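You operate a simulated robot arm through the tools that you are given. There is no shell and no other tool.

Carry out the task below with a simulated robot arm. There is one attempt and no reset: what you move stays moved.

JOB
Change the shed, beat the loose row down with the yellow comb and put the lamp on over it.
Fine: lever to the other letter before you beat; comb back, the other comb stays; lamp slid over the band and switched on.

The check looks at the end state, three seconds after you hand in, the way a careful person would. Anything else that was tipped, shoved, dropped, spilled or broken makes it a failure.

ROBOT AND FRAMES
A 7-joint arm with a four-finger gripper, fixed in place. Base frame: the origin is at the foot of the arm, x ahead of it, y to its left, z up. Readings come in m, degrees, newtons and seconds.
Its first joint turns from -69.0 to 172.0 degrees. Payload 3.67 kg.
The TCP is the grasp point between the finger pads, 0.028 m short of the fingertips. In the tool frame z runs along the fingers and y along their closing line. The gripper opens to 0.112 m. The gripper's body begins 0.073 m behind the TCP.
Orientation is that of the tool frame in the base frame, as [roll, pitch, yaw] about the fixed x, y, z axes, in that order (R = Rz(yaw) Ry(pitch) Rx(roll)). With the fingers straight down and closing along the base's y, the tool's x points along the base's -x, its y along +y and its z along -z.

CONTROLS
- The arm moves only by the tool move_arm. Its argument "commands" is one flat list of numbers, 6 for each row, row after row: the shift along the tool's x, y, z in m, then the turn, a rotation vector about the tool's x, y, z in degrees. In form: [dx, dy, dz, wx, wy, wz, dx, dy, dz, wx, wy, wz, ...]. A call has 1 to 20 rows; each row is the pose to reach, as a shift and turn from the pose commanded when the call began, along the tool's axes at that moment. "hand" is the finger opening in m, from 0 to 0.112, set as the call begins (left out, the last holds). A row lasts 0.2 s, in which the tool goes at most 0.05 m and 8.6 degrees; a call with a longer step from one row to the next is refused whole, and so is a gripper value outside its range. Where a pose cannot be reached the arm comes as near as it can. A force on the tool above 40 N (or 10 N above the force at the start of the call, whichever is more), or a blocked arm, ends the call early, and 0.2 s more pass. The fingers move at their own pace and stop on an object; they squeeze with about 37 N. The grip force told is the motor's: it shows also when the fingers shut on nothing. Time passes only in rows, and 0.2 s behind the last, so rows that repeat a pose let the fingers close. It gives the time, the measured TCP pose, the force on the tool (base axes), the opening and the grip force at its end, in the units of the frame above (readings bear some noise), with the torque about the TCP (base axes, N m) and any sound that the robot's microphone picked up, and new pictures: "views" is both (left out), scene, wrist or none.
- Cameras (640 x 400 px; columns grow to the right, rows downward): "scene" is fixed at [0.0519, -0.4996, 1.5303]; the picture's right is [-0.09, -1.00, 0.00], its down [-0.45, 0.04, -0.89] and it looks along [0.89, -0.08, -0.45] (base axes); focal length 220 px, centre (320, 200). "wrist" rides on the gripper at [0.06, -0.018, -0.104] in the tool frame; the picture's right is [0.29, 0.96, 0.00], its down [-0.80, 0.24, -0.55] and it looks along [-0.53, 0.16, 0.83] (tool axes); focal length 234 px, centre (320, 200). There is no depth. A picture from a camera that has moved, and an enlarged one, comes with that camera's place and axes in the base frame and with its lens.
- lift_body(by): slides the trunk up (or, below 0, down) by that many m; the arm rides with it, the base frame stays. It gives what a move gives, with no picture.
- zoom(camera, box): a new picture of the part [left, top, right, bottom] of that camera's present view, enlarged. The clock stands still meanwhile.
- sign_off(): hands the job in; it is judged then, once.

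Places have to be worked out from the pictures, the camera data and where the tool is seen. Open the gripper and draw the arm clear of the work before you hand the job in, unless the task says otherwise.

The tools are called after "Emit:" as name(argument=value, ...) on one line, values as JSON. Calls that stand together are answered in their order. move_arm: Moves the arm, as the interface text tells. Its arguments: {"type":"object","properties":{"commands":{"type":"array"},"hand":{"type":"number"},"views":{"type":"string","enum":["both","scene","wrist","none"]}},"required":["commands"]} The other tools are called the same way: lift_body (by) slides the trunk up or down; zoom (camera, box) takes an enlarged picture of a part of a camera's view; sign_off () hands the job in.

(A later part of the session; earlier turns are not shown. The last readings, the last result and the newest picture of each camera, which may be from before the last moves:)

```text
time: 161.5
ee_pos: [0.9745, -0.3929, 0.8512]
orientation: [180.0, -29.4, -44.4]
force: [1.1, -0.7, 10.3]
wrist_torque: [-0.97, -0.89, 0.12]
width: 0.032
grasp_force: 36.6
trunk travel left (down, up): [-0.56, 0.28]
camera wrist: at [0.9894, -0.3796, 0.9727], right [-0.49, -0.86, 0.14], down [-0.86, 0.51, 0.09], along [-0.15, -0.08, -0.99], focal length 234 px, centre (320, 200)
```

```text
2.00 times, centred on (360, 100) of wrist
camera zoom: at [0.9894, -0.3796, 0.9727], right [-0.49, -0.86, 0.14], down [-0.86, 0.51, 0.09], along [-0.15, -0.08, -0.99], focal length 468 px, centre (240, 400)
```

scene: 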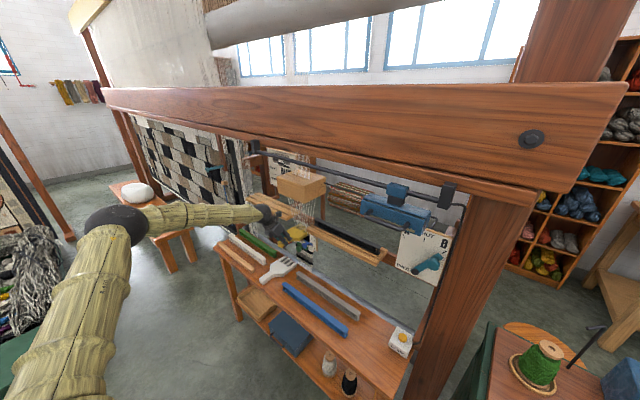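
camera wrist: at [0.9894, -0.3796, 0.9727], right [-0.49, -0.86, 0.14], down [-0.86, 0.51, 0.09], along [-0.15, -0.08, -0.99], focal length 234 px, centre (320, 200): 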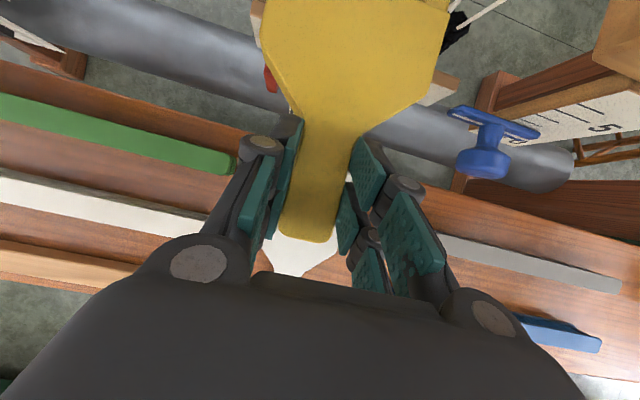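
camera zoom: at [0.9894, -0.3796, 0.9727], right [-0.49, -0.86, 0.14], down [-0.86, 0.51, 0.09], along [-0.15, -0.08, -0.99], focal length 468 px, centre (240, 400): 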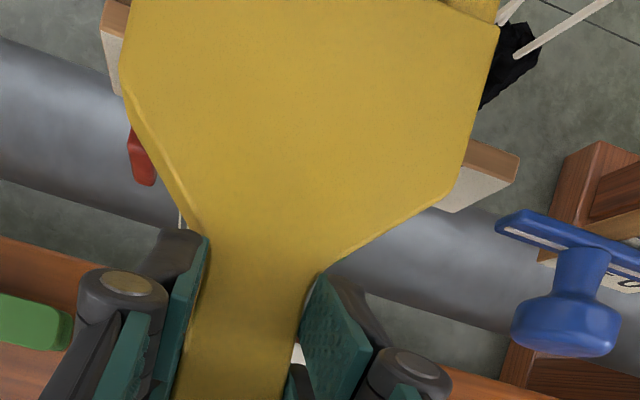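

Force is now ~11 N up: the row is against the fell. One slightly firmer press of 2–3 mm and hold.

Emit:
move_arm(commands=[-0.0006, 0, 0.0011, 0, 0, 0, -0.0013, 0, 0.0023, 0, 0, 0, -0.0013, 0, 0.0023, 0, 0, 0], hand=0.0)

Emit:
zoom(camera="wrist", box=[200, 0, 520, 200])

Emit:
zoom(camera="scene", box=[285, 205, 335, 255])

```text
time: 162.3
ee_pos: [0.9742, -0.3919, 0.8487]
orientation: [179.9, -29.2, -44.4]
force: [3.6, -2.0, 9.0]
wrist_torque: [-0.97, -0.99, 0.18]
width: 0.032
grasp_force: 37.3
trunk travel left (down, up): [-0.56, 0.28]
camera wrist: at [0.9887, -0.3792, 0.9691], right [-0.49, -0.86, 0.14], down [-0.86, 0.51, 0.09], along [-0.15, -0.07, -0.99], focal length 234 px, centre (320, 200)
```

scene: 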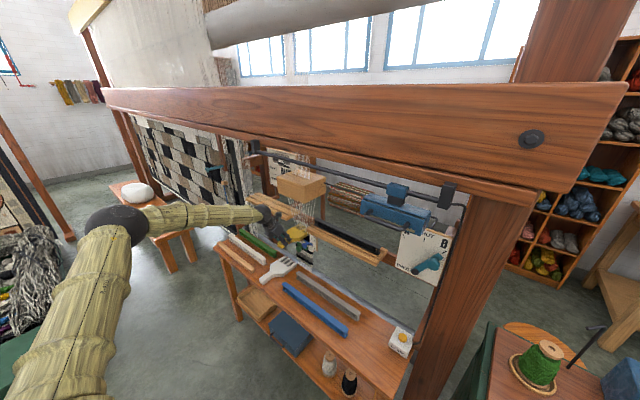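
wrist: 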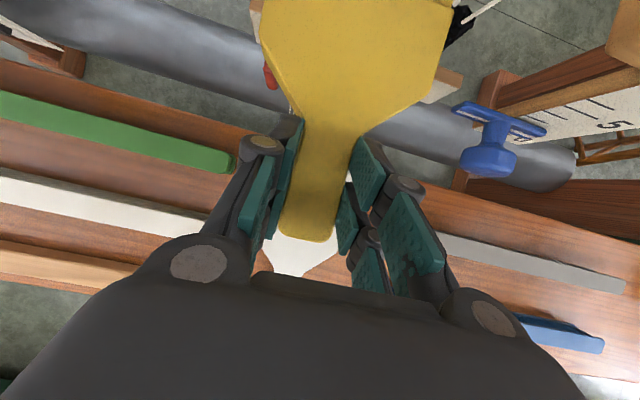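

```text
2.00 times, centred on (360, 100) of wrist
camera zoom: at [0.9887, -0.3792, 0.9691], right [-0.49, -0.86, 0.14], down [-0.86, 0.51, 0.09], along [-0.15, -0.07, -0.99], focal length 468 px, centre (240, 400)
```

zoom: 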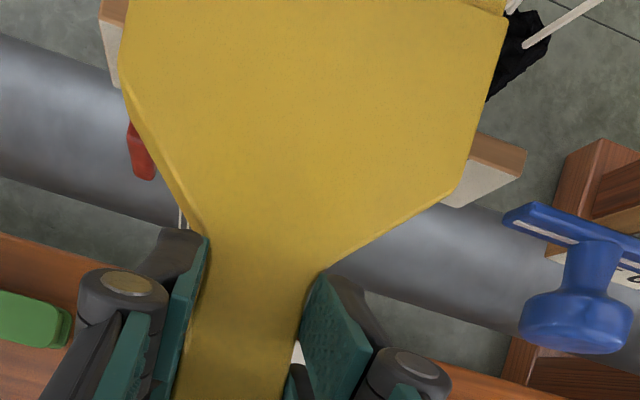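

```text
8.00 times, centred on (310, 230) of scene
camera zoom: at [0.0519, -0.4996, 1.5303], right [-0.09, -1.0, 0.0], down [-0.45, 0.04, -0.89], along [0.89, -0.08, -0.45], focal length 1757 px, centre (400, -40)
```

zoom: 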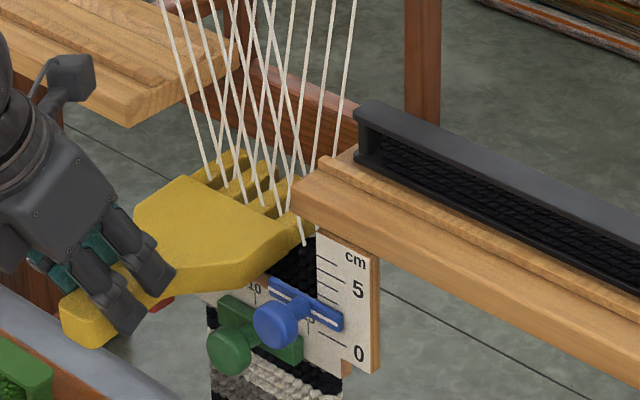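

The row is pressed at the grip's limit (~10 N). I lift the comb straight up and check the row.

Emit:
move_arm(commands=[0.0034, 0, -0.0061, 0, 0, 0, 0.0083, 0, -0.0149, 0, 0, 0, 0.0136, 0, -0.0245, 0, 0, 0, 0.019, 0, -0.0341, 0, 0, 0, 0.0243, 0, -0.0437, 0, 0, 0], hand=0.0)

Emit:
zoom(camera="wrist", box=[200, 0, 520, 200])

Emit:
zoom(camera="scene", box=[285, 205, 335, 255])

```text
time: 163.5
ee_pos: [0.9747, -0.3928, 0.8968]
orientation: [179.9, -29.1, -44.5]
force: [-0.7, -0.5, -1.0]
wrist_torque: [0.09, 0.11, 0.01]
width: 0.0316
grasp_force: 36.6
trunk travel left (down, up): [-0.56, 0.28]
camera wrist: at [0.9898, -0.379, 1.0171], right [-0.49, -0.86, 0.14], down [-0.86, 0.51, 0.1], along [-0.15, -0.07, -0.99], focal length 234 px, centre (320, 200)
```

scene: 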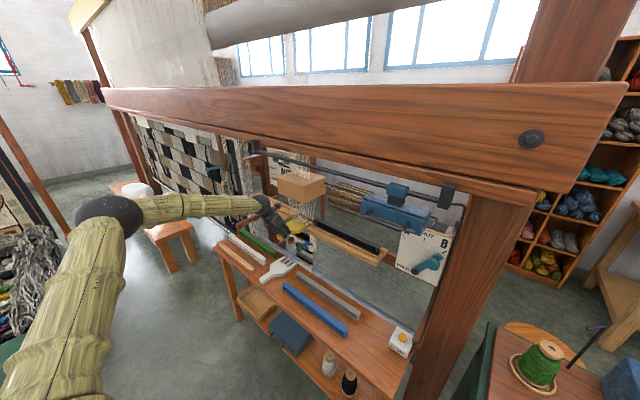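
wrist: 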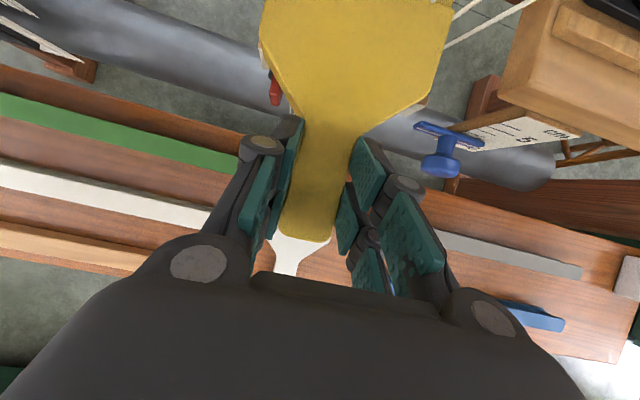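

```text
2.00 times, centred on (360, 100) of wrist
camera zoom: at [0.9898, -0.379, 1.0171], right [-0.49, -0.86, 0.14], down [-0.86, 0.51, 0.1], along [-0.15, -0.07, -0.99], focal length 468 px, centre (240, 400)
```

zoom: 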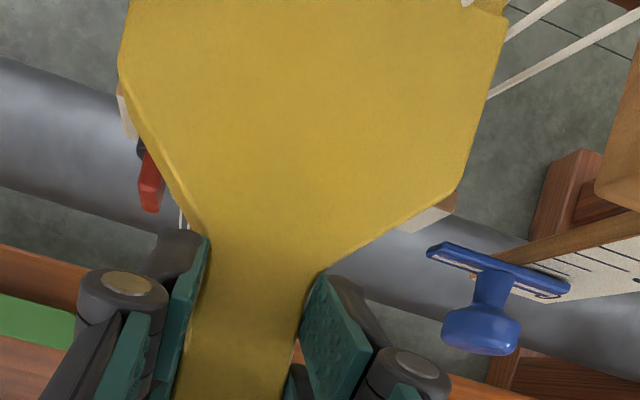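

```text
8.00 times, centred on (310, 230) of scene
camera zoom: at [0.0519, -0.4996, 1.5303], right [-0.09, -1.0, 0.0], down [-0.45, 0.04, -0.89], along [0.89, -0.08, -0.45], focal length 1757 px, centre (400, -40)
```

zoom: 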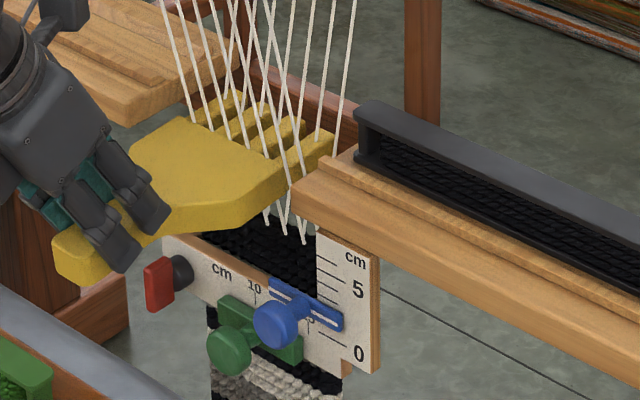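

The separate row is no longer visible beside the comb, so it has moved down. I withdraw the comb straight back out of the warp.

Emit:
move_arm(commands=[-0.0098, 0, -0.0055, 0, 0, 0, -0.0197, 0, -0.0109, 0, 0, 0, -0.0295, 0, -0.0164, 0, 0, 0, -0.0393, 0, -0.0219, 0, 0, 0, -0.0491, 0, -0.0274, 0, 0, 0, -0.059, 0, -0.0328, 0, 0, 0, -0.0688, 0, -0.0383, 0, 0, 0, -0.0786, 0, -0.0438, 0, 0, 0], hand=0.0)

Emit:
zoom(camera="scene", box=[285, 205, 335, 255])

Emit:
zoom(camera="wrist", box=[200, 0, 520, 200])

```text
time: 165.3
ee_pos: [0.9088, -0.3313, 0.8945]
orientation: [179.8, -29.0, -44.7]
force: [-0.9, 0.5, -1.7]
wrist_torque: [0.06, 0.13, -0.02]
width: 0.0317
grasp_force: 36.8
trunk travel left (down, up): [-0.56, 0.28]
camera wrist: at [0.9241, -0.3176, 1.0157], right [-0.49, -0.86, 0.14], down [-0.86, 0.51, 0.1], along [-0.16, -0.07, -0.98], focal length 234 px, centre (320, 200)
```

scene: 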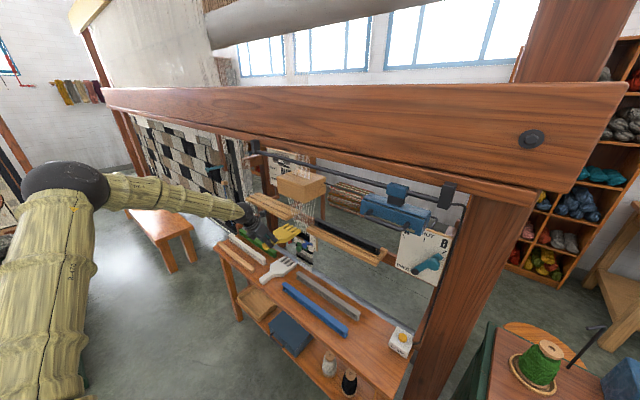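
wrist: 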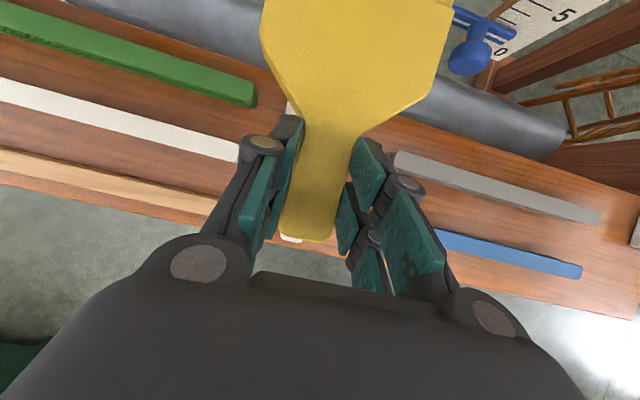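

```text
8.00 times, centred on (310, 230) of scene
camera zoom: at [0.0519, -0.4996, 1.5303], right [-0.09, -1.0, 0.0], down [-0.45, 0.04, -0.89], along [0.89, -0.08, -0.45], focal length 1757 px, centre (400, -40)
```

zoom: 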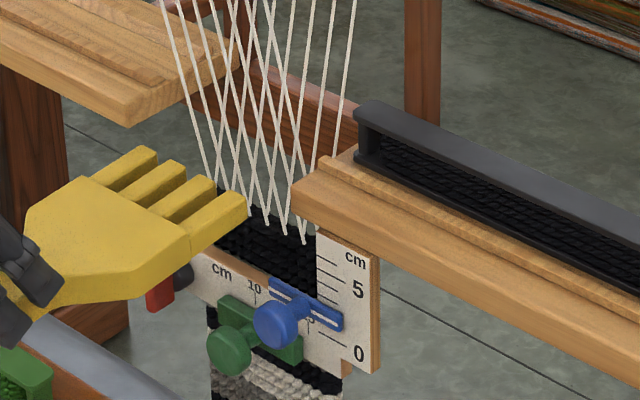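

```text
2.00 times, centred on (360, 100) of wrist
camera zoom: at [0.9241, -0.3176, 1.0157], right [-0.49, -0.86, 0.14], down [-0.86, 0.51, 0.1], along [-0.16, -0.07, -0.98], focal length 468 px, centre (240, 400)
```

zoom: 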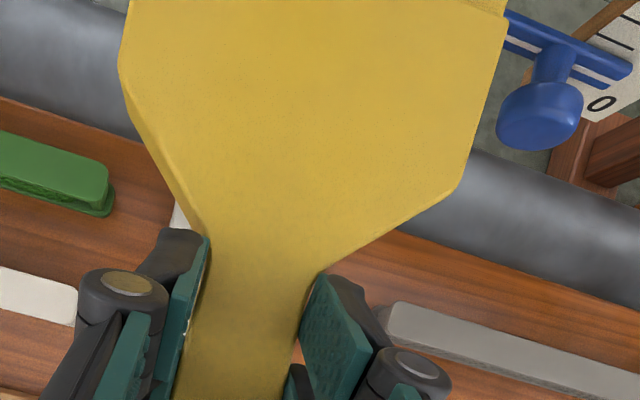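

The fell is now solid black to its new edge with no gap, so the row is beaten in. Now carry the comb back: raise the trunk a little and move right in small steps.

Emit:
lift_body(by=0.06)

Emit:
move_arm(commands=[-0.0026, 0.01, -0.0015, 0, 0, 0, -0.0053, 0.02, -0.0029, 0, 0, 0, -0.0079, 0.03, -0.0044, 0, 0, 0, -0.0105, 0.04, -0.0058, 0, 0, 0, -0.0131, 0.055, -0.0073, 0, 0, 0, -0.0158, 0.07, -0.0087, 0, 0, 0, -0.0184, 0.085, -0.0102, 0, 0, 0, -0.021, 0.1, -0.0117, 0, 0, 0, -0.0237, 0.115, -0.0131, 0, 0, 0, -0.0263, 0.13, -0.0146, 0, 0, 0], hand=0.0)

Emit:
zoom(camera="scene", box=[275, 190, 345, 260])

```text
time: 166.3
ee_pos: [0.9106, -0.3297, 0.9553]
orientation: [180.0, -29.1, -44.6]
force: [0.6, -0.2, -1.6]
wrist_torque: [0.09, 0.11, -0.02]
width: 0.0313
grasp_force: 37.1
trunk travel left (down, up): [-0.62, 0.22]
```

```text
time: 168.5
ee_pos: [0.7892, -0.4107, 0.9389]
orientation: [179.3, -28.0, -45.2]
force: [-0.8, 0.2, -2.0]
wrist_torque: [0.11, 0.13, 0.01]
width: 0.0318
grasp_force: 36.7
trunk travel left (down, up): [-0.62, 0.22]
camera wrist: at [0.8072, -0.3993, 1.0604], right [-0.5, -0.85, 0.15], down [-0.85, 0.52, 0.12], along [-0.18, -0.06, -0.98], focal length 234 px, centre (320, 200)
```

scene: 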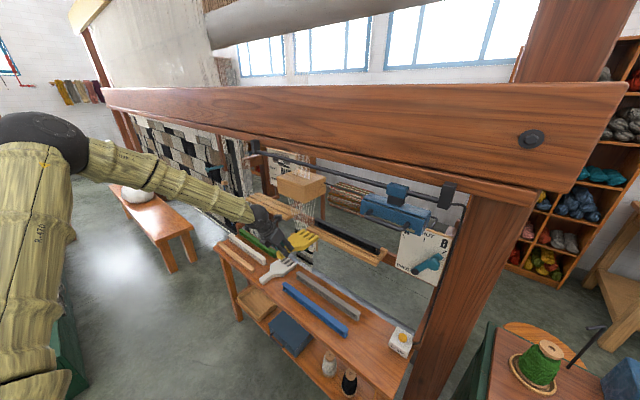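
wrist: 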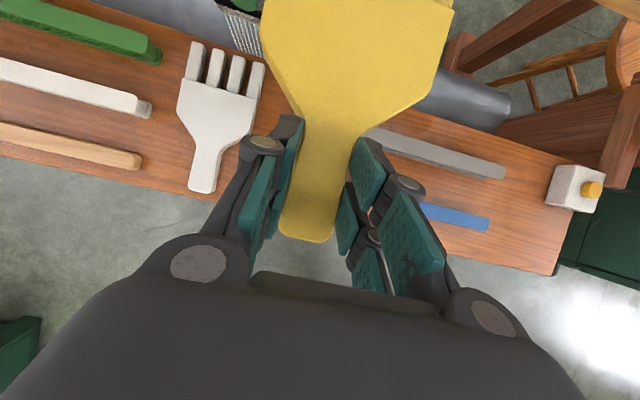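

```text
5.71 times, centred on (310, 225) of scene
camera zoom: at [0.0519, -0.4996, 1.5303], right [-0.09, -1.0, 0.0], down [-0.45, 0.04, -0.89], along [0.89, -0.08, -0.45], focal length 1255 px, centre (377, 57)
```

zoom: 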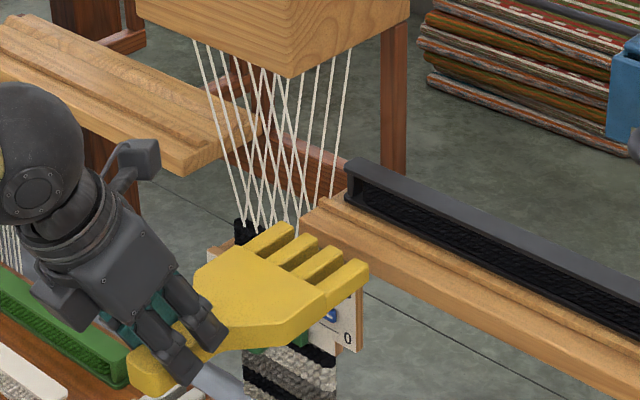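

Moving well. Continue right, easing back from the shelf.

Emit:
move_arm(commands=[-0.0028, 0.0155, -0.0015, 0, 0, 0, -0.0057, 0.031, -0.003, 0, 0, 0, -0.0085, 0.0465, -0.0045, 0, 0, 0, -0.0114, 0.062, -0.006, 0, 0, 0, -0.0142, 0.0775, -0.0075, 0, 0, 0, -0.017, 0.093, -0.0091, 0, 0, 0, -0.0199, 0.1085, -0.0106, 0, 0, 0, -0.0227, 0.124, -0.0121, 0, 0, 0, -0.0256, 0.1395, -0.0136, 0, 0, 0, -0.0284, 0.155, -0.0151, 0, 0, 0, -0.0312, 0.1705, -0.0166, 0, 0, 0, -0.0341, 0.186, -0.0181, 0, 0, 0, -0.0369, 0.2015, -0.0196, 0, 0, 0, -0.0397, 0.217, -0.0211, 0, 0, 0], hand=0.0)

```text
time: 171.5
ee_pos: [0.6128, -0.5246, 0.956]
orientation: [179.9, -29.2, -44.5]
force: [-0.1, 0.4, -1.6]
wrist_torque: [0.1, 0.07, 0.03]
width: 0.0317
grasp_force: 36.8
trunk travel left (down, up): [-0.62, 0.22]
camera wrist: at [0.6271, -0.512, 1.0765], right [-0.49, -0.86, 0.14], down [-0.86, 0.51, 0.1], along [-0.15, -0.07, -0.99], focal length 234 px, centre (320, 200)
```

scene: 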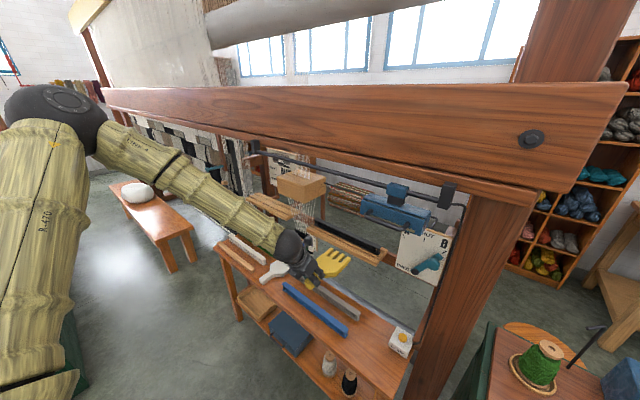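
wrist: 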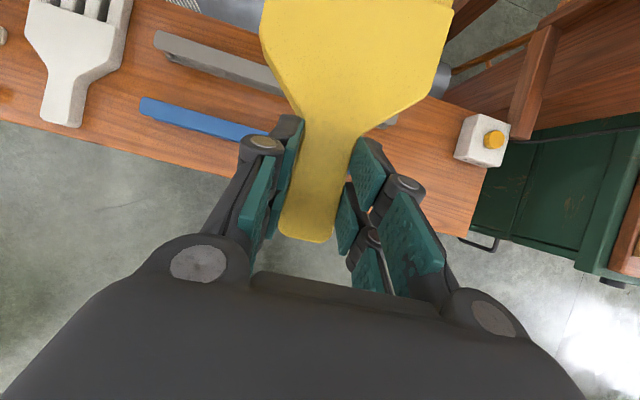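

Smooth at this trunk height. Let me look at the band now that the view is clear.

Emit:
zoom(camera="scene", box=[285, 205, 335, 265])

Emit:
zoom(camera="scene", box=[300, 230, 370, 300])

```text
6.67 times, centred on (310, 235) of scene
camera zoom: at [0.0519, -0.4996, 1.5303], right [-0.09, -1.0, 0.0], down [-0.45, 0.04, -0.89], along [0.89, -0.08, -0.45], focal length 1464 px, centre (387, -33)
```

zoom: 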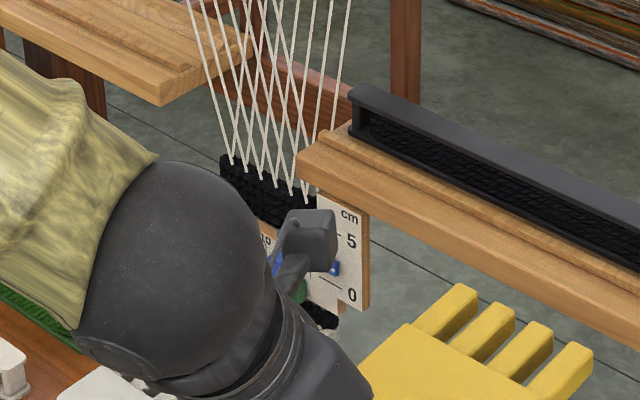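

```text
5.71 times, centred on (335, 265) of scene
camera zoom: at [0.0519, -0.4996, 1.5303], right [-0.09, -1.0, 0.0], down [-0.45, 0.04, -0.89], along [0.89, -0.08, -0.45], focal length 1255 px, centre (234, -171)
```

zoom: 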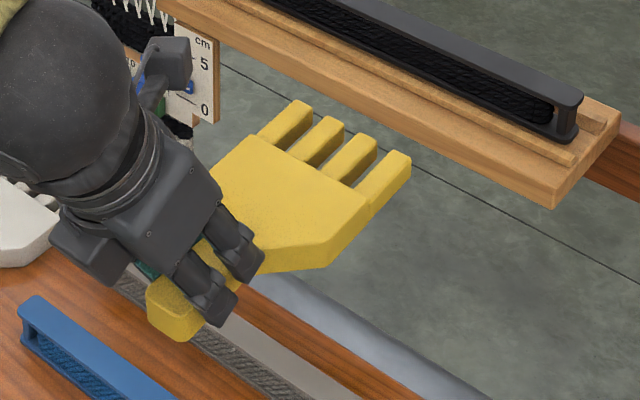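

The row is merged with the band. Now lower the trunk and bring the comb over its place.

Emit:
lift_body(by=-0.12)

Emit:
move_arm(commands=[0.0007, 0.02, 0.0004, 0, 0, 0, 0.0015, 0.04, 0.0008, 0, 0, 0, 0.0022, 0.06, 0.0012, 0, 0, 0, 0.0029, 0.08, 0.0016, 0, 0, 0, 0.0037, 0.1, 0.002, 0, 0, 0, 0.0044, 0.12, 0.0024, 0, 0, 0, 0.0051, 0.14, 0.0028, 0, 0, 0, 0.0058, 0.16, 0.0032, 0, 0, 0, 0.0066, 0.18, 0.0036, 0, 0, 0, 0.0069, 0.1994, 0.0038, 0, 0, 0], hand=0.0)

Emit:
zoom(camera="scene", box=[310, 260, 430, 380])

Emit:
zoom(camera="wrist", box=[200, 0, 520, 240])

```text
time: 173.0
ee_pos: [0.6123, -0.5253, 0.8367]
orientation: [179.9, -29.2, -44.5]
force: [0.3, 0.5, -1.3]
wrist_torque: [0.08, 0.09, 0.01]
width: 0.0316
grasp_force: 37.2
trunk travel left (down, up): [-0.5, 0.34]
```

```text
time: 175.2
ee_pos: [0.4761, -0.6737, 0.8338]
orientation: [179.9, -29.1, -44.5]
force: [0.5, -0.2, -1.9]
wrist_torque: [0.07, 0.08, 0.02]
width: 0.0316
grasp_force: 36.9
trunk travel left (down, up): [-0.5, 0.34]
camera wrist: at [0.4907, -0.661, 0.9551], right [-0.49, -0.86, 0.14], down [-0.86, 0.51, 0.1], along [-0.15, -0.07, -0.99], focal length 234 px, centre (320, 200)
```

scene: 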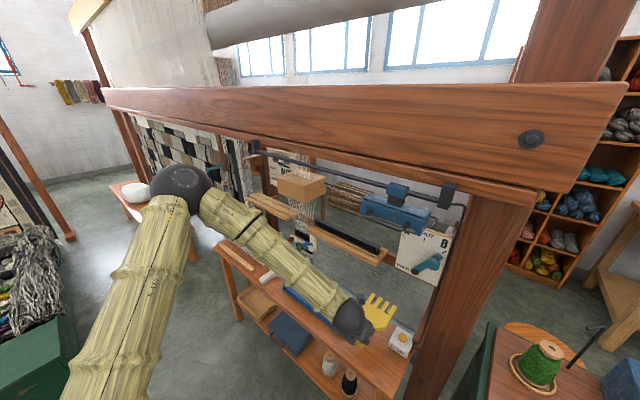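
wrist: 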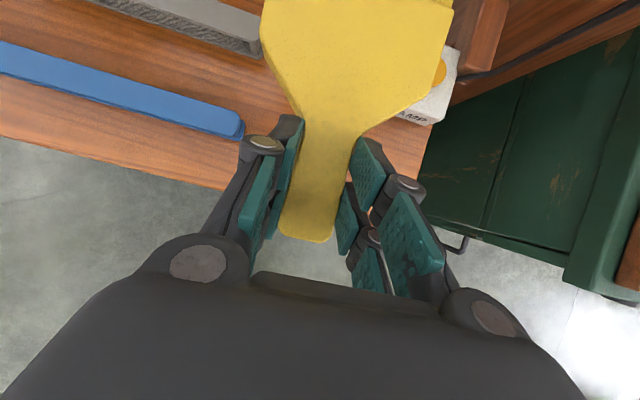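

```text
3.33 times, centred on (370, 320) of scene
camera zoom: at [0.0519, -0.4996, 1.5303], right [-0.09, -1.0, 0.0], down [-0.45, 0.04, -0.89], along [0.89, -0.08, -0.45], focal length 732 px, centre (153, -200)
```

zoom: 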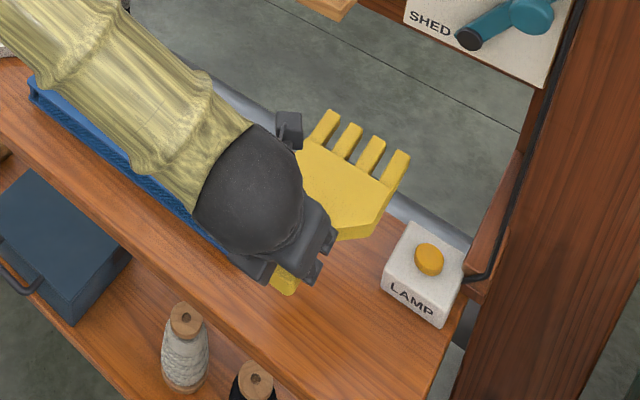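

```text
1.67 times, centred on (360, 120) of wrist
camera zoom: at [0.4907, -0.661, 0.9551], right [-0.49, -0.86, 0.14], down [-0.86, 0.51, 0.1], along [-0.15, -0.07, -0.99], focal length 390 px, centre (253, 333)
```

zoom: 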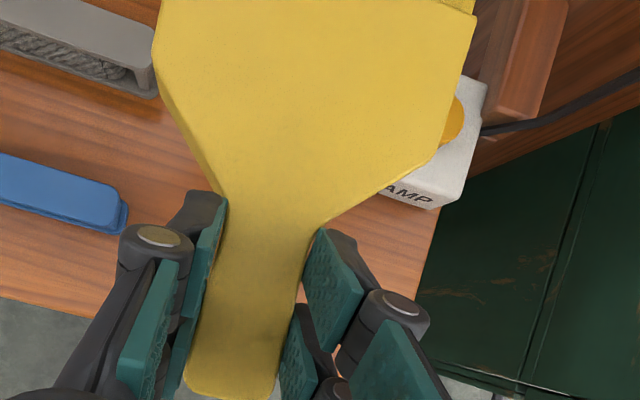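

Over its place. The comb is about 5° tips-up in the grip, so I lower the trunk 0.1 m, then set a tilt of 24° to level it and put it down gently.

Emit:
lift_body(by=-0.095)

Emit:
move_arm(commands=[0.0017, -0.0015, 0.001, 0, -2.5, 0, 0.0017, -0.003, 0.001, 0, -5, 0, -0.0008, -0.003, 0.0054, 0, -5, 0, -0.0032, -0.003, 0.0097, 0, -5, 0, -0.0052, -0.003, 0.0132, 0, -5, 0], hand=0.0, views="none")

```text
time: 176.5
ee_pos: [0.4752, -0.673, 0.7376]
orientation: [179.8, -29.1, -44.4]
force: [0.3, -0.1, -1.8]
wrist_torque: [0.1, 0.12, -0.02]
width: 0.0315
grasp_force: 37.3
trunk travel left (down, up): [-0.405, 0.435]
```

```text
time: 177.7
ee_pos: [0.48, -0.6731, 0.7246]
orientation: [179.9, -24.1, -44.5]
force: [0.6, 1.1, -1.8]
wrist_torque: [0.08, 0.08, -0.01]
width: 0.0312
grasp_force: 36.9
trunk travel left (down, up): [-0.405, 0.435]
```

No contact yet at 0.7246; last millimetres.

Emit:
move_arm(commands=[-0.0008, 0, 0.0018, 0, 0, 0, -0.0016, 0, 0.0037, 0, 0, 0, -0.0024, 0, 0.0055, 0, 0, 0], hand=0.0)

Emit:
zoom(camera="scene", box=[310, 280, 430, 400])

Emit:
zoom(camera="wrist", box=[200, 0, 520, 240])

```text
time: 178.5
ee_pos: [0.479, -0.6726, 0.7202]
orientation: [180.0, -24.2, -44.6]
force: [-0.5, -2.0, 7.4]
wrist_torque: [-0.93, -0.92, -0.11]
width: 0.0313
grasp_force: 36.8
trunk travel left (down, up): [-0.405, 0.435]
camera wrist: at [0.5012, -0.6669, 0.8412], right [-0.49, -0.87, 0.12], down [-0.85, 0.5, 0.18], along [-0.21, -0.01, -0.98], focal length 234 px, centre (320, 200)
```

scene: 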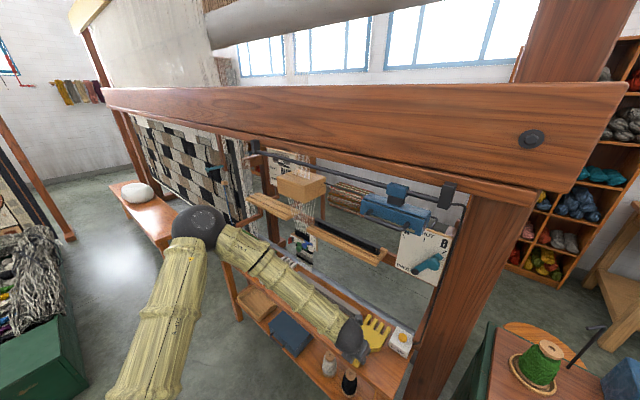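
wrist: 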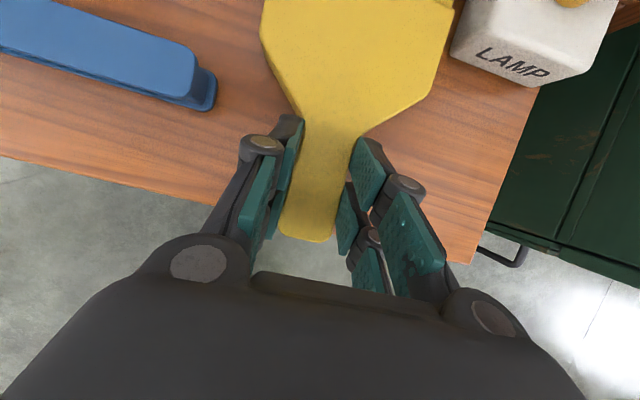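

```text
3.33 times, centred on (370, 340) of scene
camera zoom: at [0.0519, -0.4996, 1.5303], right [-0.09, -1.0, 0.0], down [-0.45, 0.04, -0.89], along [0.89, -0.08, -0.45], focal length 732 px, centre (153, -267)
```

zoom: 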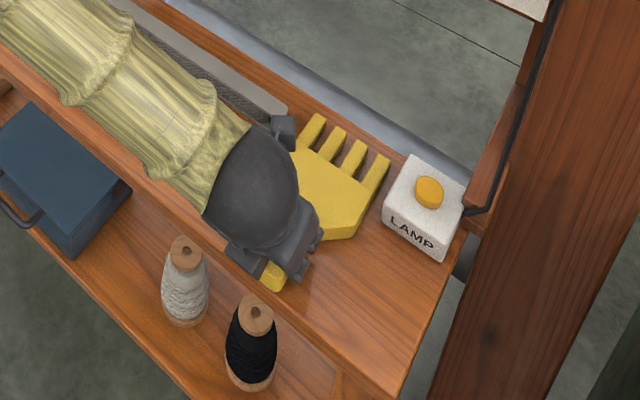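

```text
1.67 times, centred on (360, 120) of wrist
camera zoom: at [0.5012, -0.6669, 0.8412], right [-0.49, -0.87, 0.12], down [-0.85, 0.5, 0.18], along [-0.21, -0.01, -0.98], focal length 390 px, centre (253, 333)
```

zoom: 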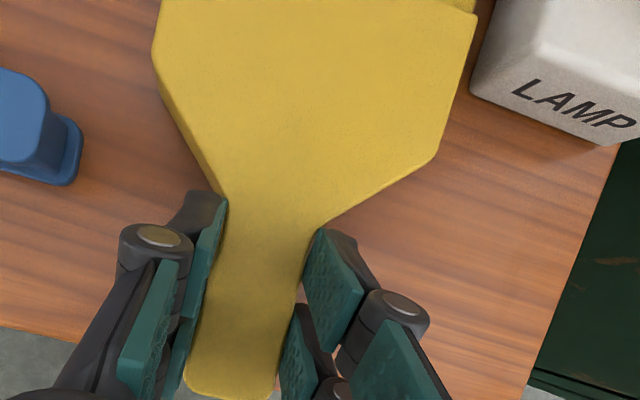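

Touching (tips first). I level it by 2.5° and settle, then open.

Emit:
move_arm(commands=[0, 0, 0, 0, 1.5, 0, -0.001, 0, 0.002, 0, 2.5, 0, -0.0013, 0, 0.003, 0, 2.5, 0], hand=0.0, views="none")

Emit:
move_arm(commands=[0, 0, 0, 0, 0, 0, 0, 0, 0, 0, 0, 0, 0.002, 0, -0.005, 0, 0, 0, 0.01, 0, -0.022, 0, 0, 0, 0.025, 0, -0.055, 0, 0, 0, 0.04, 0, -0.09, 0, 0, 0], hand=0.06)

Emit:
zoom(camera="scene", box=[310, 280, 430, 400])

Emit:
zoom(camera="wrist", box=[200, 0, 520, 240])

```text
time: 179.3
ee_pos: [0.4788, -0.673, 0.7178]
orientation: [180.0, -26.9, -44.4]
force: [-3.6, 4.3, 17.8]
wrist_torque: [0.66, 0.67, -0.03]
width: 0.0318
grasp_force: 36.7
trunk travel left (down, up): [-0.405, 0.435]
```

```text
time: 180.7
ee_pos: [0.475, -0.6679, 0.8155]
orientation: [179.9, -26.6, -44.5]
force: [0.9, -0.5, -0.2]
wrist_torque: [-0.03, -0.01, -0.02]
width: 0.0602
grasp_force: 0.1
trunk travel left (down, up): [-0.405, 0.435]
camera wrist: at [0.4938, -0.659, 0.9357], right [-0.49, -0.86, 0.13], down [-0.85, 0.5, 0.14], along [-0.19, -0.04, -0.98], focal length 234 px, centre (320, 200)
```

scene: 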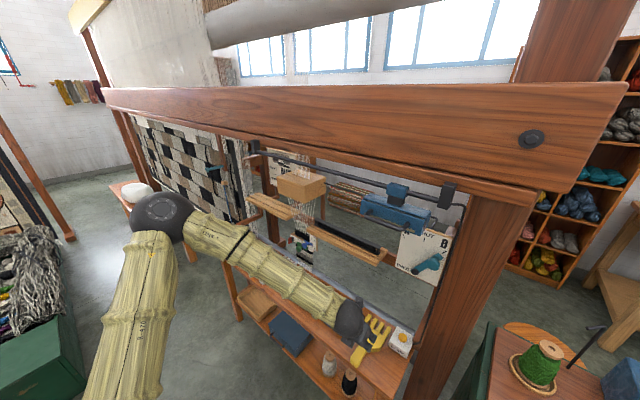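
wrist: 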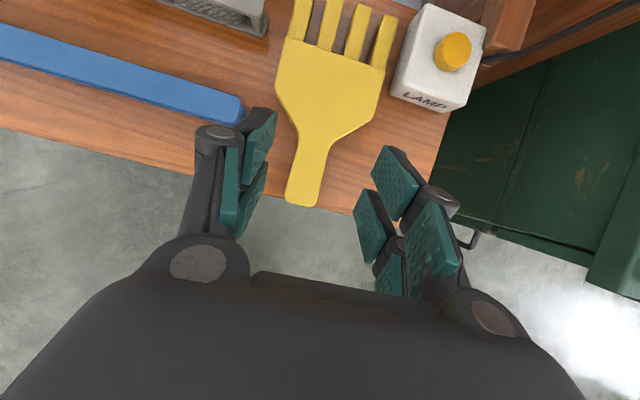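

```text
3.33 times, centred on (370, 340) of scene
camera zoom: at [0.0519, -0.4996, 1.5303], right [-0.09, -1.0, 0.0], down [-0.45, 0.04, -0.89], along [0.89, -0.08, -0.45], focal length 732 px, centre (153, -267)
```

zoom: 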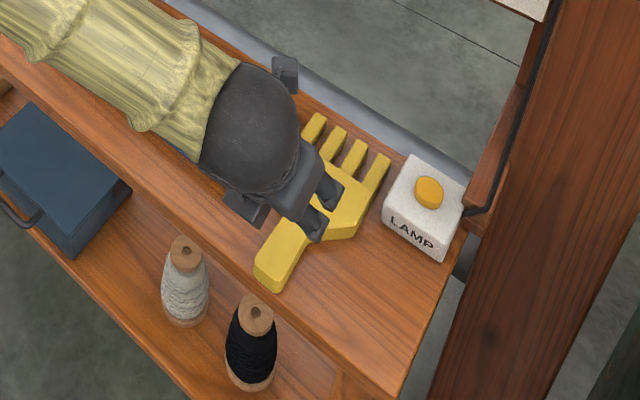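

```text
1.67 times, centred on (360, 120) of wrist
camera zoom: at [0.4938, -0.659, 0.9357], right [-0.49, -0.86, 0.13], down [-0.85, 0.5, 0.14], along [-0.19, -0.04, -0.98], focal length 390 px, centre (253, 333)
```

zoom: 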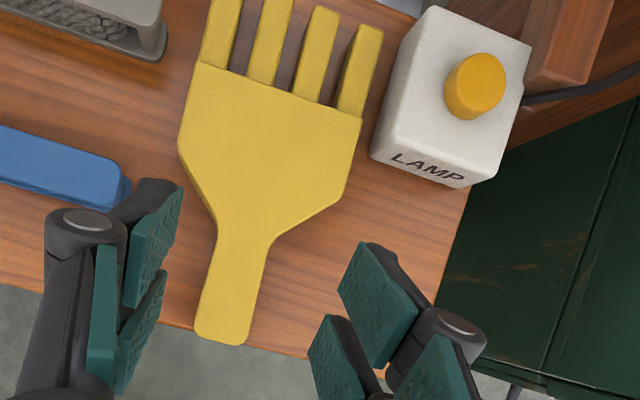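

The comb is back flat, within about 1 cm of where it lay. Next is the lamp. I close the fingers as a pusher, back away from the loom and shift right, so I can rise in front of the lamp without touching it.

Emit:
move_arm(commands=[-0.009, 0.01, -0.0145, 0, 0, 0, -0.018, 0.02, -0.019, 0, 0, 0, -0.027, 0.03, -0.0235, 0, 0, 0, -0.036, 0.045, -0.028, 0, 0, 0, -0.045, 0.06, -0.0325, 0, 0, 0, -0.0518, 0.075, -0.0359, 0, 0, 0, -0.0518, 0.075, -0.0359, 0, 0, 0], hand=0.0)

```text
time: 182.3
ee_pos: [0.3778, -0.6787, 0.8248]
orientation: [179.9, -26.6, -44.5]
force: [0.4, -0.6, -0.1]
wrist_torque: [-0.02, 0.02, 0.02]
width: 0.0
grasp_force: 35.5
trunk travel left (down, up): [-0.405, 0.435]
camera wrist: at [0.3961, -0.6699, 0.9452], right [-0.49, -0.86, 0.13], down [-0.85, 0.5, 0.14], along [-0.18, -0.04, -0.98], focal length 234 px, centre (320, 200)
```

scene: 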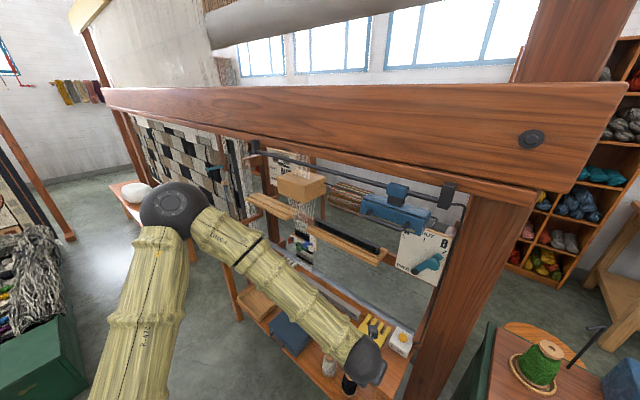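
wrist: 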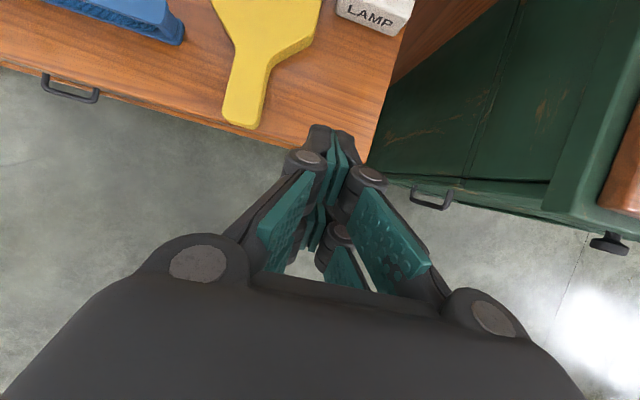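

Now raise the trunk; the hand rises about 10 cm in front of the lamp handle.

Emit:
lift_body(by=0.25)

Emit:
lift_body(by=0.175)

Emit:
move_arm(commands=[0, 0, 0, 0, 0, 0], hand=0.0)

Emit:
zoom(camera="scene", box=[340, 120, 480, 260])

Emit:
zoom(camera="wrist", box=[160, 0, 480, 200])

```text
time: 184.9
ee_pos: [0.3791, -0.6788, 1.0751]
orientation: [179.8, -26.7, -44.4]
force: [0.6, 0.2, -0.2]
wrist_torque: [0.04, -0.05, -0.03]
width: 0.0
grasp_force: 35.9
trunk travel left (down, up): [-0.655, 0.185]
```

```text
time: 186.8
ee_pos: [0.3771, -0.6795, 1.2497]
orientation: [179.9, -26.7, -44.5]
force: [-0.2, -0.4, 0.4]
wrist_torque: [-0.01, -0.02, 0.0]
width: 0.0003
grasp_force: 35.4
trunk travel left (down, up): [-0.83, 0.01]
```

```text
time: 187.2
ee_pos: [0.3778, -0.678, 1.2501]
orientation: [179.9, -26.6, -44.5]
force: [-0.1, -0.1, -0.2]
wrist_torque: [0.01, 0.01, 0.02]
width: 0.0001
grasp_force: 35.9
trunk travel left (down, up): [-0.83, 0.01]
camera wrist: at [0.3963, -0.6701, 1.3702], right [-0.49, -0.86, 0.13], down [-0.85, 0.5, 0.14], along [-0.18, -0.04, -0.98], focal length 234 px, centre (320, 200)
```

scene: 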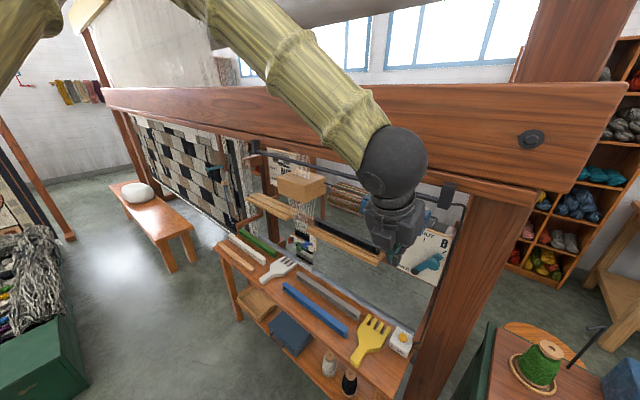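
wrist: 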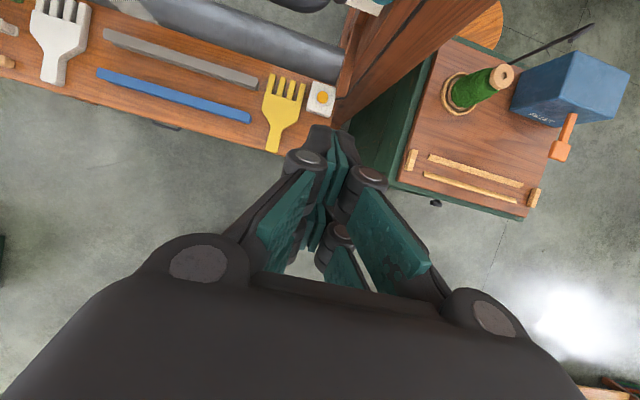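

```text
2.86 times, centred on (410, 190) of scene
camera zoom: at [0.0519, -0.4996, 1.5303], right [-0.09, -1.0, 0.0], down [-0.45, 0.04, -0.89], along [0.89, -0.08, -0.45], focal length 627 px, centre (63, 229)
```

zoom: 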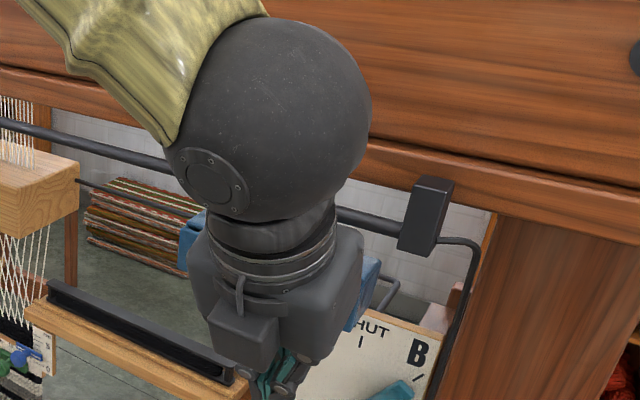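

```text
2.00 times, centred on (320, 100) of wrist
camera zoom: at [0.3963, -0.6701, 1.3702], right [-0.49, -0.86, 0.13], down [-0.85, 0.5, 0.14], along [-0.18, -0.04, -0.98], focal length 468 px, centre (320, 400)
```

zoom: 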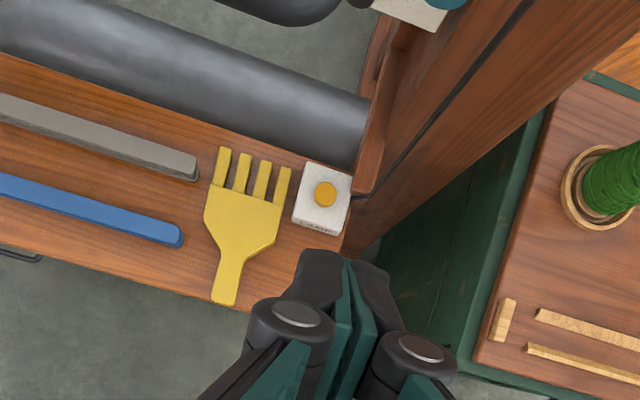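

The handle's right corner is at e1≈-0.193, e2≈0.843, z≈1.234. I shift 2 cm further right, then advance so the closed fingers stand just outside the handle's right leg.

Emit:
move_arm(commands=[0, 0.0115, 0, 0, 0, 0, 0, 0.023, 0, 0, 0, 0, 0.0125, 0.023, 0.0067, 0, 0, 0, 0.0249, 0.023, 0.0134, 0, 0, 0, 0.0374, 0.023, 0.0201, 0, 0, 0, 0.0498, 0.023, 0.0269, 0, 0, 0, 0.0623, 0.023, 0.0336, 0, 0, 0, 0.0747, 0.023, 0.0403, 0, 0, 0, 0.0872, 0.023, 0.047, 0, 0, 0, 0.0872, 0.023, 0.047, 0, 0, 0], hand=0.0)

Emit:
zoom(camera="wrist", box=[160, 0, 480, 200])

Emit:
zoom(camera="scene", box=[340, 120, 480, 260])

```text
time: 189.4
ee_pos: [0.4331, -0.7641, 1.2469]
orientation: [179.9, -26.6, -44.6]
force: [-3.5, 0.9, -0.8]
wrist_torque: [0.01, 0.08, 0.0]
width: 0.0001
grasp_force: 35.5
trunk travel left (down, up): [-0.83, 0.01]
camera wrist: at [0.4508, -0.7557, 1.3668], right [-0.49, -0.86, 0.13], down [-0.85, 0.5, 0.14], along [-0.19, -0.04, -0.98], focal length 234 px, centre (320, 200)
```

scene: 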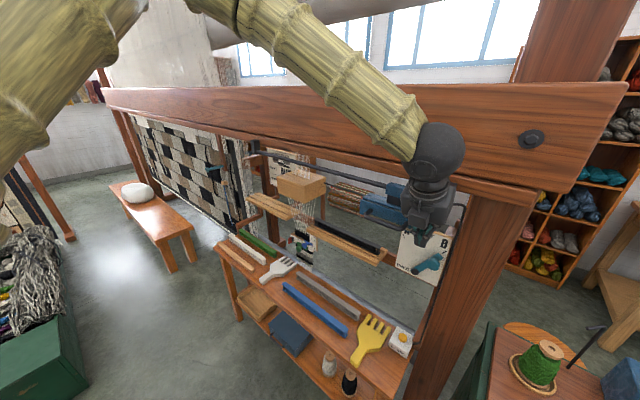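
wrist: 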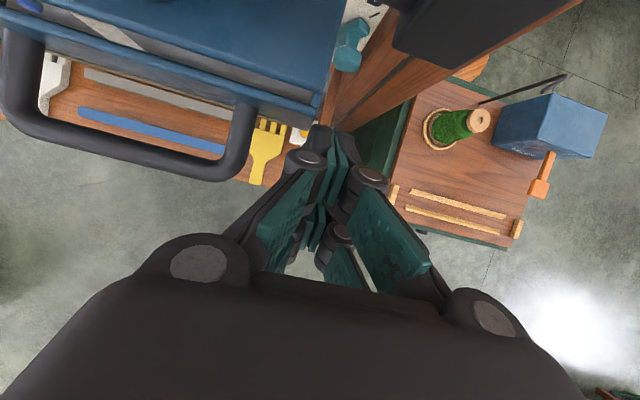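

```text
2.00 times, centred on (320, 100) of wrist
camera zoom: at [0.4508, -0.7557, 1.3668], right [-0.49, -0.86, 0.13], down [-0.85, 0.5, 0.14], along [-0.19, -0.04, -0.98], focal length 468 px, centre (320, 400)
```

zoom: 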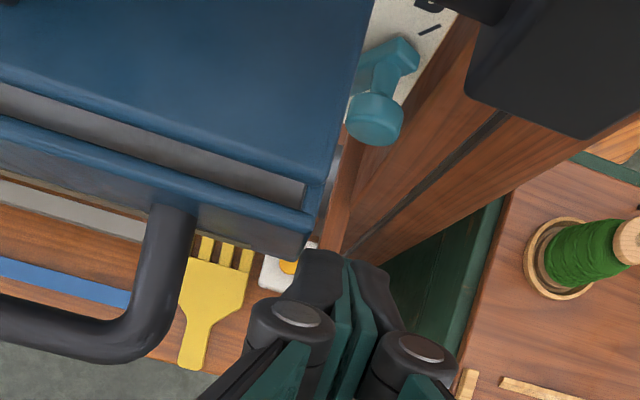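

```text
2.86 times, centred on (410, 190) of scene
camera zoom: at [0.0519, -0.4996, 1.5303], right [-0.09, -1.0, 0.0], down [-0.45, 0.04, -0.89], along [0.89, -0.08, -0.45], focal length 627 px, centre (63, 229)
```

zoom: 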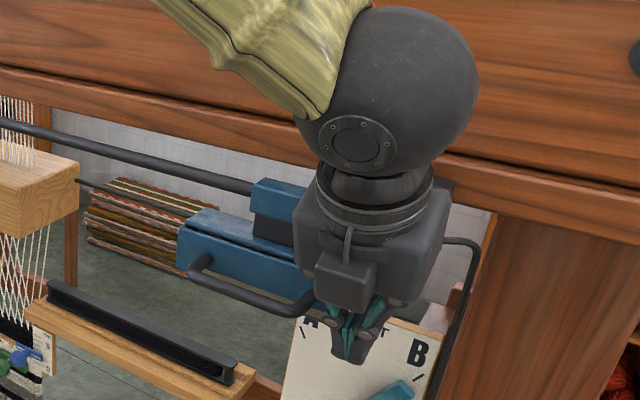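

The wrist camera shows the handle leg to the left of the fingertips and a very light touch at the box corner. I back off 4 mm and start pushing left gently.

Emit:
move_arm(commands=[-0.0045, -0.005, -0.0022, 0, 0, 0, -0.0045, -0.017, -0.0022, 0, 0, 0, -0.0045, -0.029, -0.0022, 0, 0, 0, -0.0045, -0.041, -0.0022, 0, 0, 0, -0.0045, -0.053, -0.0022, 0, 0, 0, -0.0045, -0.065, -0.0022, 0, 0, 0], hand=0.0)

Emit:
zoom(camera="wrist", box=[160, 0, 480, 200])

Emit:
zoom(camera="scene", box=[340, 120, 480, 260])

```text
time: 190.8
ee_pos: [0.4757, -0.7135, 1.2474]
orientation: [179.8, -26.7, -44.4]
force: [-1.7, -0.4, 0.6]
wrist_torque: [0.03, 0.0, -0.02]
width: 0.0002
grasp_force: 35.5
trunk travel left (down, up): [-0.83, 0.01]
camera wrist: at [0.4935, -0.706, 1.3692], right [-0.49, -0.86, 0.13], down [-0.85, 0.5, 0.14], along [-0.19, -0.04, -0.98], focal length 234 px, centre (320, 200)
```

scene: 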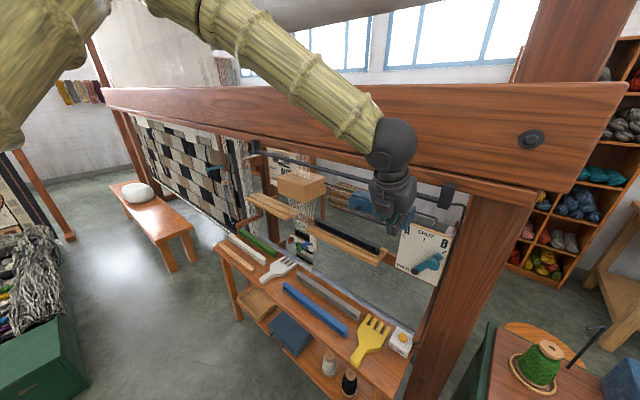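
wrist: 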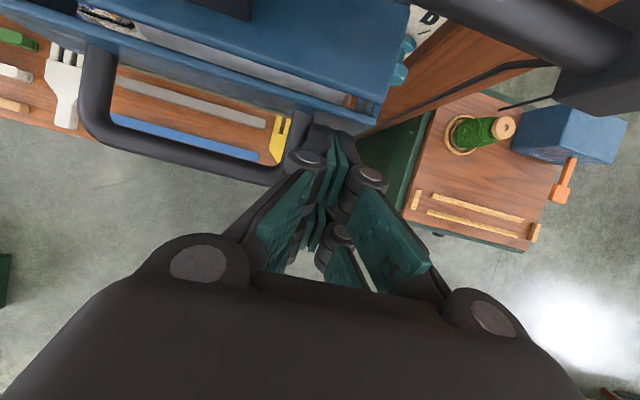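

```text
2.00 times, centred on (320, 100) of wrist
camera zoom: at [0.4935, -0.706, 1.3692], right [-0.49, -0.86, 0.13], down [-0.85, 0.5, 0.14], along [-0.19, -0.04, -0.98], focal length 468 px, centre (320, 400)
```

zoom: 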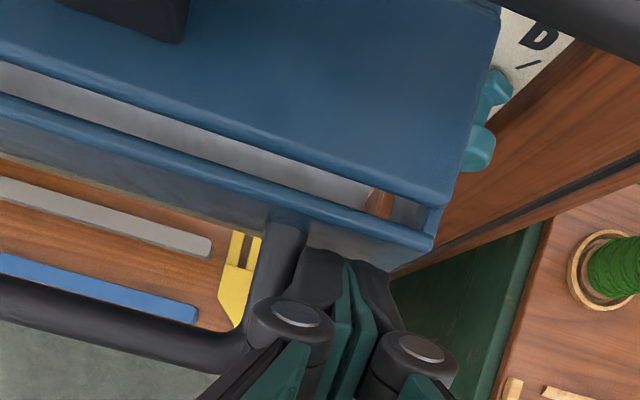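

```text
2.86 times, centred on (410, 190) of scene
camera zoom: at [0.0519, -0.4996, 1.5303], right [-0.09, -1.0, 0.0], down [-0.45, 0.04, -0.89], along [0.89, -0.08, -0.45], focal length 627 px, centre (63, 229)
```

zoom: 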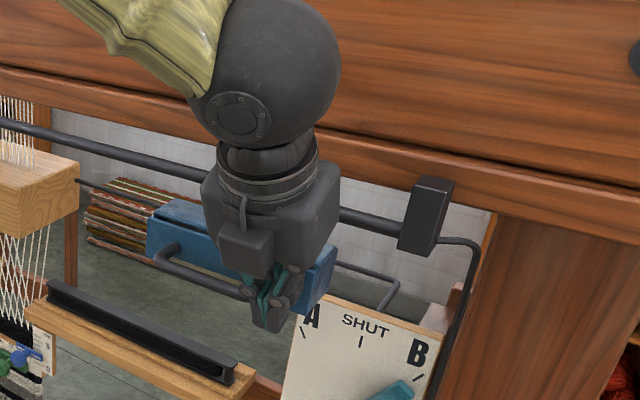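

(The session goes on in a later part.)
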